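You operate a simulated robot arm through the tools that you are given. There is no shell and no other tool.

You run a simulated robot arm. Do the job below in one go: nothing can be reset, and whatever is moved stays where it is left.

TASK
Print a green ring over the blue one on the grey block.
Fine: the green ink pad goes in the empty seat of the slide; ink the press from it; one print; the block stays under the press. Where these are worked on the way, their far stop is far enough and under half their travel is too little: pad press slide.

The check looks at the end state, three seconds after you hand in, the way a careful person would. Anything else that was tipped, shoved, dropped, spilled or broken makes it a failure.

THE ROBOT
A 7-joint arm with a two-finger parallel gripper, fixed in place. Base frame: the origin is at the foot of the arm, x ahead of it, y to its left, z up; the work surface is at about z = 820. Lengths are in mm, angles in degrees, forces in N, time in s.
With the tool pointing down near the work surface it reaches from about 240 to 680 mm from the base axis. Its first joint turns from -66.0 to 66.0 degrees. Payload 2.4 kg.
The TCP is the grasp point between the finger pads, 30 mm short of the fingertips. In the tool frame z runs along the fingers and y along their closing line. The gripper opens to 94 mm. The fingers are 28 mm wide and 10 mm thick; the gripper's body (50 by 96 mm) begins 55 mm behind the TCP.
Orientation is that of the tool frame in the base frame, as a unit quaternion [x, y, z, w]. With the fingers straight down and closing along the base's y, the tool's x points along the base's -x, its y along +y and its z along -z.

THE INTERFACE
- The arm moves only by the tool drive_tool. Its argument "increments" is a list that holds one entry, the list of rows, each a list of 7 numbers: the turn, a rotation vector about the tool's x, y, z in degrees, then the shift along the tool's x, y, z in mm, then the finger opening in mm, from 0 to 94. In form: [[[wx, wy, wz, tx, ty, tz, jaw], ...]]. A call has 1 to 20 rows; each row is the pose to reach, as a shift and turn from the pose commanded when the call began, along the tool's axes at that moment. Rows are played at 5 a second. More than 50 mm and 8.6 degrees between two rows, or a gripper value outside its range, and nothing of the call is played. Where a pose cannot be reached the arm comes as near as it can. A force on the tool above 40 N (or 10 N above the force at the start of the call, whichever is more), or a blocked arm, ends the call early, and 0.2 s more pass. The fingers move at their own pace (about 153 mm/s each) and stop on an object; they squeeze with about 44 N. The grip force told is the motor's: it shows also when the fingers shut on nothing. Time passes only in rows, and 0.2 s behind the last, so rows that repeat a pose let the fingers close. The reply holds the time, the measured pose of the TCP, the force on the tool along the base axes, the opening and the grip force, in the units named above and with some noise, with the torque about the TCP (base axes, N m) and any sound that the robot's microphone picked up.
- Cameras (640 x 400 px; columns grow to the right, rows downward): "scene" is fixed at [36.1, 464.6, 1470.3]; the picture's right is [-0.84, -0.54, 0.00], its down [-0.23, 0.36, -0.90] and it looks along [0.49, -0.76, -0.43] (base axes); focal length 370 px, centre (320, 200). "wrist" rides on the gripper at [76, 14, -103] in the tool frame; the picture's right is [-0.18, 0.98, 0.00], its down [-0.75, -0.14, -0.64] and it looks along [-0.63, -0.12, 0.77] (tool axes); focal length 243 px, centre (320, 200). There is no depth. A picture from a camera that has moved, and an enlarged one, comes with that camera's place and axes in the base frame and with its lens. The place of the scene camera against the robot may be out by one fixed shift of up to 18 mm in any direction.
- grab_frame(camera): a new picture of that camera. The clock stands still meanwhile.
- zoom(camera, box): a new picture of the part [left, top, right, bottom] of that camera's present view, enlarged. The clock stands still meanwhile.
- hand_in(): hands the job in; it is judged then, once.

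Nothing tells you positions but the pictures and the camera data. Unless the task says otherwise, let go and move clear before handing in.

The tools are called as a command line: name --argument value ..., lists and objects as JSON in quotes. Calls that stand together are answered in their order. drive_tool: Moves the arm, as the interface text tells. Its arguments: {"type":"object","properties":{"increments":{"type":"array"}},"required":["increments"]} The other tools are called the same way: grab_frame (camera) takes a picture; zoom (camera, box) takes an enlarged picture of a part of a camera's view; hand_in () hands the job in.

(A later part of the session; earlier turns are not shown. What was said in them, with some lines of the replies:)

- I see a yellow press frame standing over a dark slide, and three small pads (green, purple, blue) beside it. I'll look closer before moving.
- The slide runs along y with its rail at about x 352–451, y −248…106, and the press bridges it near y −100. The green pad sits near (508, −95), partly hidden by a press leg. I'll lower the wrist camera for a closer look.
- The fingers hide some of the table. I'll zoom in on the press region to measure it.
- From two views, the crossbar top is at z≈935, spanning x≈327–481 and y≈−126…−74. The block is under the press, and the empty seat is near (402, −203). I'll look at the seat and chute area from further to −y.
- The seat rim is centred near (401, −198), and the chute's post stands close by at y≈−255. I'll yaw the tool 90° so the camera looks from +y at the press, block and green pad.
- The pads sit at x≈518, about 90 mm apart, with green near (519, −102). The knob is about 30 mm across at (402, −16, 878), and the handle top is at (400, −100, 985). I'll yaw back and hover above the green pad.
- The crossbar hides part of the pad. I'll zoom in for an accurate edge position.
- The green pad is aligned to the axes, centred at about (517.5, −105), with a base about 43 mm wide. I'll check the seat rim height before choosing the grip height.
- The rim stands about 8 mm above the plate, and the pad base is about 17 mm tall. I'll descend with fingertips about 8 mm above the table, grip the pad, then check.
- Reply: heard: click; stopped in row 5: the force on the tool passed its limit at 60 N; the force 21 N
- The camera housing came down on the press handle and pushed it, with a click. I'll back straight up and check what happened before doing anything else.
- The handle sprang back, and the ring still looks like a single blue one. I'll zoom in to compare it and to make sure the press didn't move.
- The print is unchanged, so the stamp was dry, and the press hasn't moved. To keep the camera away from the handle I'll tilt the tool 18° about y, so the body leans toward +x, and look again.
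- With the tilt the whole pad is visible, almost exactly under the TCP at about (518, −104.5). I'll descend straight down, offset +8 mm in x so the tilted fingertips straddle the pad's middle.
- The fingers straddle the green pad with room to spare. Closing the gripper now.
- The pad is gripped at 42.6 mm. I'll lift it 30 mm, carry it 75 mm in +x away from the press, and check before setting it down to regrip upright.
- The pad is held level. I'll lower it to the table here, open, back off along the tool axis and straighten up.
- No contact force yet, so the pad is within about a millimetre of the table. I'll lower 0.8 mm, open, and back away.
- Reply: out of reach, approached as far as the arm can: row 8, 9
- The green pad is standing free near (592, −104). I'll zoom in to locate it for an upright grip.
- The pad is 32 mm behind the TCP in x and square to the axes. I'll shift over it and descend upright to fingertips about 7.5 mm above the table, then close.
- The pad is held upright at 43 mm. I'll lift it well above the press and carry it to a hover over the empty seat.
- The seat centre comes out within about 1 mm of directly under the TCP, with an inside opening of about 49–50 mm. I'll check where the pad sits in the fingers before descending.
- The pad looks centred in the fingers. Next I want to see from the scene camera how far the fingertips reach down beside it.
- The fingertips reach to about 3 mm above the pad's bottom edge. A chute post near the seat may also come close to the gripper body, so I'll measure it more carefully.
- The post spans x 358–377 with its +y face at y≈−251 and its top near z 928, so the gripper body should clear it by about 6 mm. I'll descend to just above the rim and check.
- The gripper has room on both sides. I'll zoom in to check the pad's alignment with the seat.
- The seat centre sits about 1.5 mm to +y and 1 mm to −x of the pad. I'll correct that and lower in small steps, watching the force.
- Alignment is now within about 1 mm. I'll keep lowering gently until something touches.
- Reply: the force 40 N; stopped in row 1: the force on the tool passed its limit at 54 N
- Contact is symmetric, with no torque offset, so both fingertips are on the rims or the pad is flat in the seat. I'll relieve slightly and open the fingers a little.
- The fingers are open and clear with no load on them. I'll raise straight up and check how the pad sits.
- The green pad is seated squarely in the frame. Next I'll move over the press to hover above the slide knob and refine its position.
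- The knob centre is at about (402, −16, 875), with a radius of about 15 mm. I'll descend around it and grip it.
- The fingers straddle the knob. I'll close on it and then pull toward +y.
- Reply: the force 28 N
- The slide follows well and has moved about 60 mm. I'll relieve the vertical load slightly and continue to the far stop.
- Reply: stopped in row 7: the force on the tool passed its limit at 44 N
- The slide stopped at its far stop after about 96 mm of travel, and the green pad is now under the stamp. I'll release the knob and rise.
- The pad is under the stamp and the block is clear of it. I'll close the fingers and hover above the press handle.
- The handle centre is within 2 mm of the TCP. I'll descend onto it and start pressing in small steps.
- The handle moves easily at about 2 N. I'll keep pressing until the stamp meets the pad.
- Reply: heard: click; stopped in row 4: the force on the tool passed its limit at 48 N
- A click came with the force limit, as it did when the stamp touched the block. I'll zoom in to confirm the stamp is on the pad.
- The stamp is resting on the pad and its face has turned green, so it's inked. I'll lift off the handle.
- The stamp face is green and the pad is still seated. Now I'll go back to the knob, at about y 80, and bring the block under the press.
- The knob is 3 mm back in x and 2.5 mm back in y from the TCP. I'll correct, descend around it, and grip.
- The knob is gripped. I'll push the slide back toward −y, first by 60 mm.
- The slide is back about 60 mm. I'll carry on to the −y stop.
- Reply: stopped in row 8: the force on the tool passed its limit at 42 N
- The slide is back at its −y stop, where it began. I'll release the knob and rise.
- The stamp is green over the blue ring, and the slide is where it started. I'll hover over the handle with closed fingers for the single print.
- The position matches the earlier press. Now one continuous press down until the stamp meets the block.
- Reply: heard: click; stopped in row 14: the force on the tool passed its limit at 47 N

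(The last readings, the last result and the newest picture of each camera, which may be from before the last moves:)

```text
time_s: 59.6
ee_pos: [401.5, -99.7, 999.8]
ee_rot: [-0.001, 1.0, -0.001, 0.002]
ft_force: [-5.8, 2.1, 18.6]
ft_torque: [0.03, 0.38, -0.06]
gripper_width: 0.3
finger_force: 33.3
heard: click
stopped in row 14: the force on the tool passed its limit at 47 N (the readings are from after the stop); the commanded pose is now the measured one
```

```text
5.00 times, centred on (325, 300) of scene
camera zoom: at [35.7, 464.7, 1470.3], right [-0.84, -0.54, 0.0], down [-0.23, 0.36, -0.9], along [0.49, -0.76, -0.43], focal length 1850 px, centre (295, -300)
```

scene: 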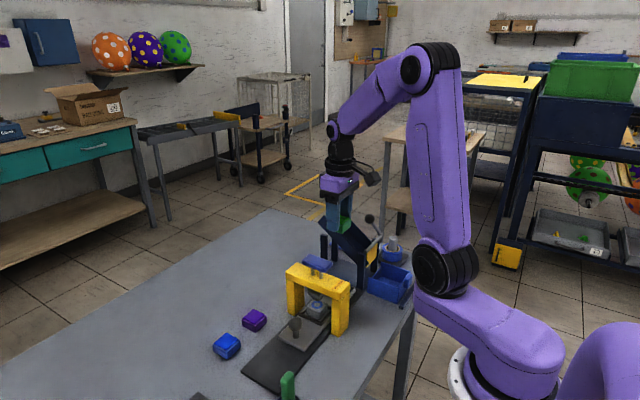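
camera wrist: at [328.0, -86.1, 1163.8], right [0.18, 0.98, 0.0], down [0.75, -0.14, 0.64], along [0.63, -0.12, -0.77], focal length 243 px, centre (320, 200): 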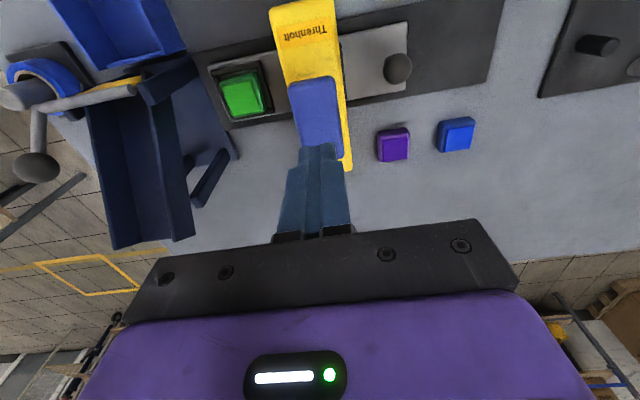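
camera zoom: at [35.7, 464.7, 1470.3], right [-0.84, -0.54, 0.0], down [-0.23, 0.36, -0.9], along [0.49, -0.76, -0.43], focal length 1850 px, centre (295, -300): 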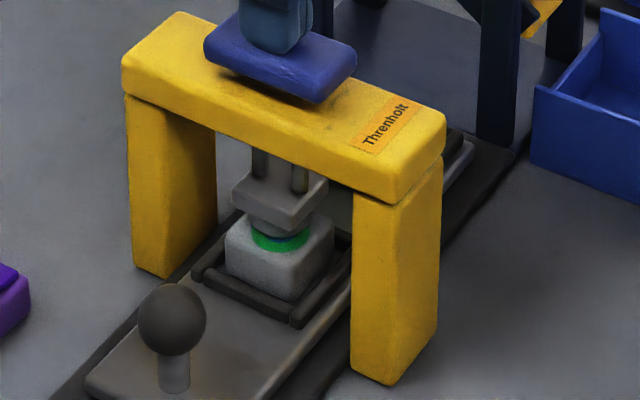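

The click came and a green ring is visible under the stamp. I'll lift straight off the handle.

drive_tool --increments '[[[0, 0, 0, 0, 0, -5, 0], [0, 0, 0, 0, 0, -12, 0], [0, 0, 0, 0, 0, -25, 0], [0, 0, 0, 0, 0, -50, 0], [0, 0, 0, 0, 0, -85, 0], [0, 0, 0, 0, 0, -120, 0], [0, 0, 0, 0, 0, -120, 0]]]'

zoom --camera "scene" --box '[305, 285, 345, 315]'

zoom --camera "scene" --box '[200, 220, 400, 370]'

```text
time_s: 61.2
ee_pos: [401.4, -99.9, 1119.8]
ee_rot: [-0.001, 1.0, -0.001, 0.002]
ft_force: [-0.4, 0.7, -0.1]
ft_torque: [0.02, 0.0, 0.02]
gripper_width: 0.0
finger_force: 33.2
```

```text
13.33 times, centred on (325, 300) of scene
camera zoom: at [36.1, 464.6, 1470.3], right [-0.84, -0.54, 0.0], down [-0.23, 0.36, -0.9], along [0.49, -0.76, -0.43], focal length 4935 px, centre (253, -1133)
```

zoom: 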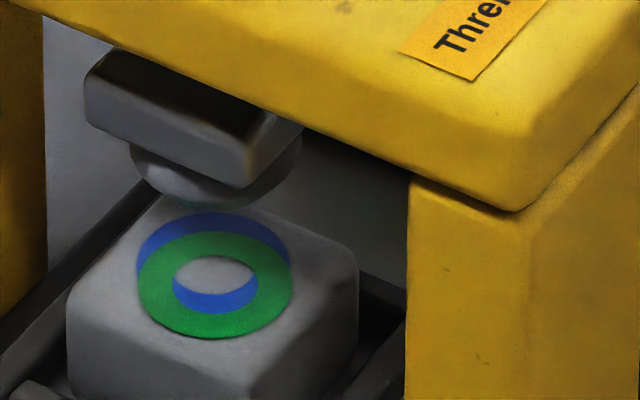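

```text
2.67 times, centred on (300, 295) of scene
camera zoom: at [36.1, 464.6, 1470.3], right [-0.84, -0.54, 0.0], down [-0.23, 0.36, -0.9], along [0.49, -0.76, -0.43], focal length 987 px, centre (373, -53)
```

zoom: 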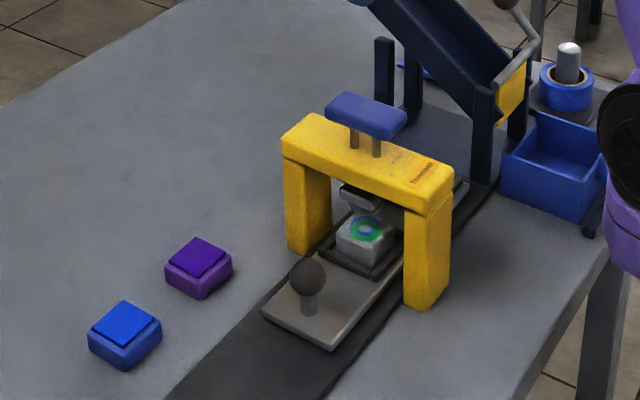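

The green ring is printed over the blue one and looks centred on the block. I'll move clear to the starting pose, open the gripper, and do a final check.

drive_tool --increments '[[[0, 0, 0, 10, 15, -25, 30], [0, 0, 0, 20, 35, -50, 60], [0, 0, 0, 35, 60, -80, 90], [0, 0, 0, 50, 80, -100, 94], [0, 0, 0, 60, 97, -112, 94], [0, 0, 0, 60, 97, -112, 94], [0, 0, 0, 60, 97, -112, 94]]]'

grab_frame --camera "scene"

grab_frame --camera "wrist"

zoom --camera "wrist" --box '[180, 20, 420, 170]'

```text
time_s: 62.8
ee_pos: [340.6, -1.8, 1228.8]
ee_rot: [-0.001, 1.0, -0.001, 0.002]
ft_force: [0.0, 0.2, 0.7]
ft_torque: [0.01, 0.02, -0.01]
gripper_width: 94.0
finger_force: 0.1
```

```text
taken
```

scene: 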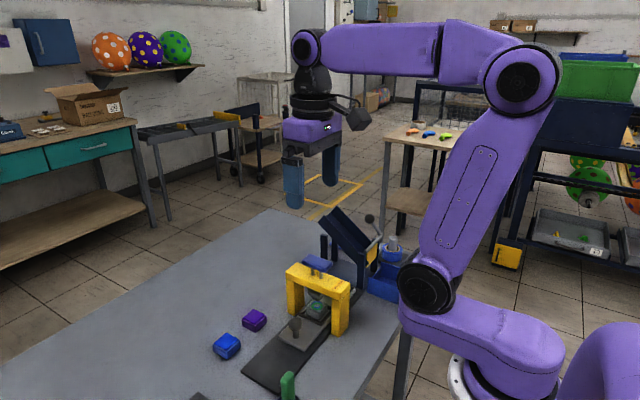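

```text
taken
camera wrist: at [265.7, 11.7, 1331.4], right [0.18, 0.98, 0.0], down [0.75, -0.14, 0.64], along [0.63, -0.12, -0.76], focal length 243 px, centre (320, 200)
```

wrist: 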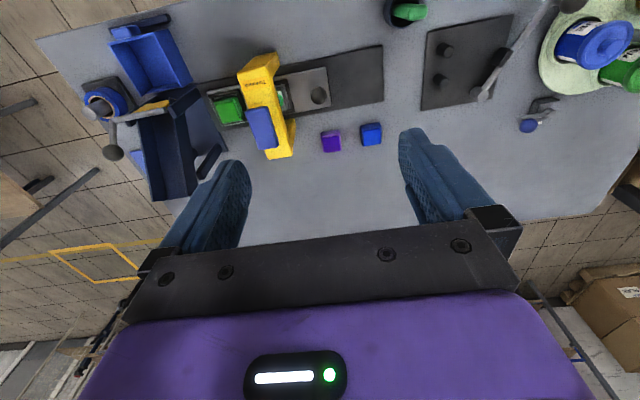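

```text
2.67 times, centred on (300, 95) of wrist
camera zoom: at [265.7, 11.7, 1331.4], right [0.18, 0.98, 0.0], down [0.75, -0.14, 0.64], along [0.63, -0.12, -0.76], focal length 647 px, centre (373, 480)
```

zoom: 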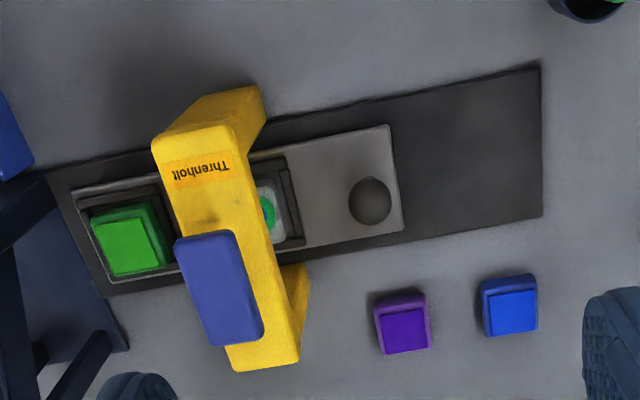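

Final check: the green pad is in its seat, the slide is back at its stop with the block under the press, and the block carries one green ring over the blue. The purple and blue pads, the press and the other fixtures haven't moved, and the arm is clear. Handing in.

hand_in

```text
The job is handed in.
```

The block now has one green ring printed over the blue one. It is still under the press, and the job is handed in; no check result has come back.

- **Pad:** The green ink pad sits squarely in the slide's empty seat. I set it down once on the open table on the way to get a better grip.
- **Inking and print:** I pulled the slide to its far stop and pressed once onto the pad, which turned the stamp green. I then pushed the slide back to where it started and made one print.
- **Ring position:** The green ring overlaps the blue one but isn't exactly concentric with it. The blue ring looked off-centre on the block, and the green landed close to the middle.
- **Accidental press:** While I was first reaching for the pad, the wrist camera came down on the press handle and the dry stamp touched the block. It left no ink, and the blue ring looked unchanged afterwards.

The purple and blue pads, the press and the other items on the table look undisturbed. The arm is back near its starting pose with the gripper open.
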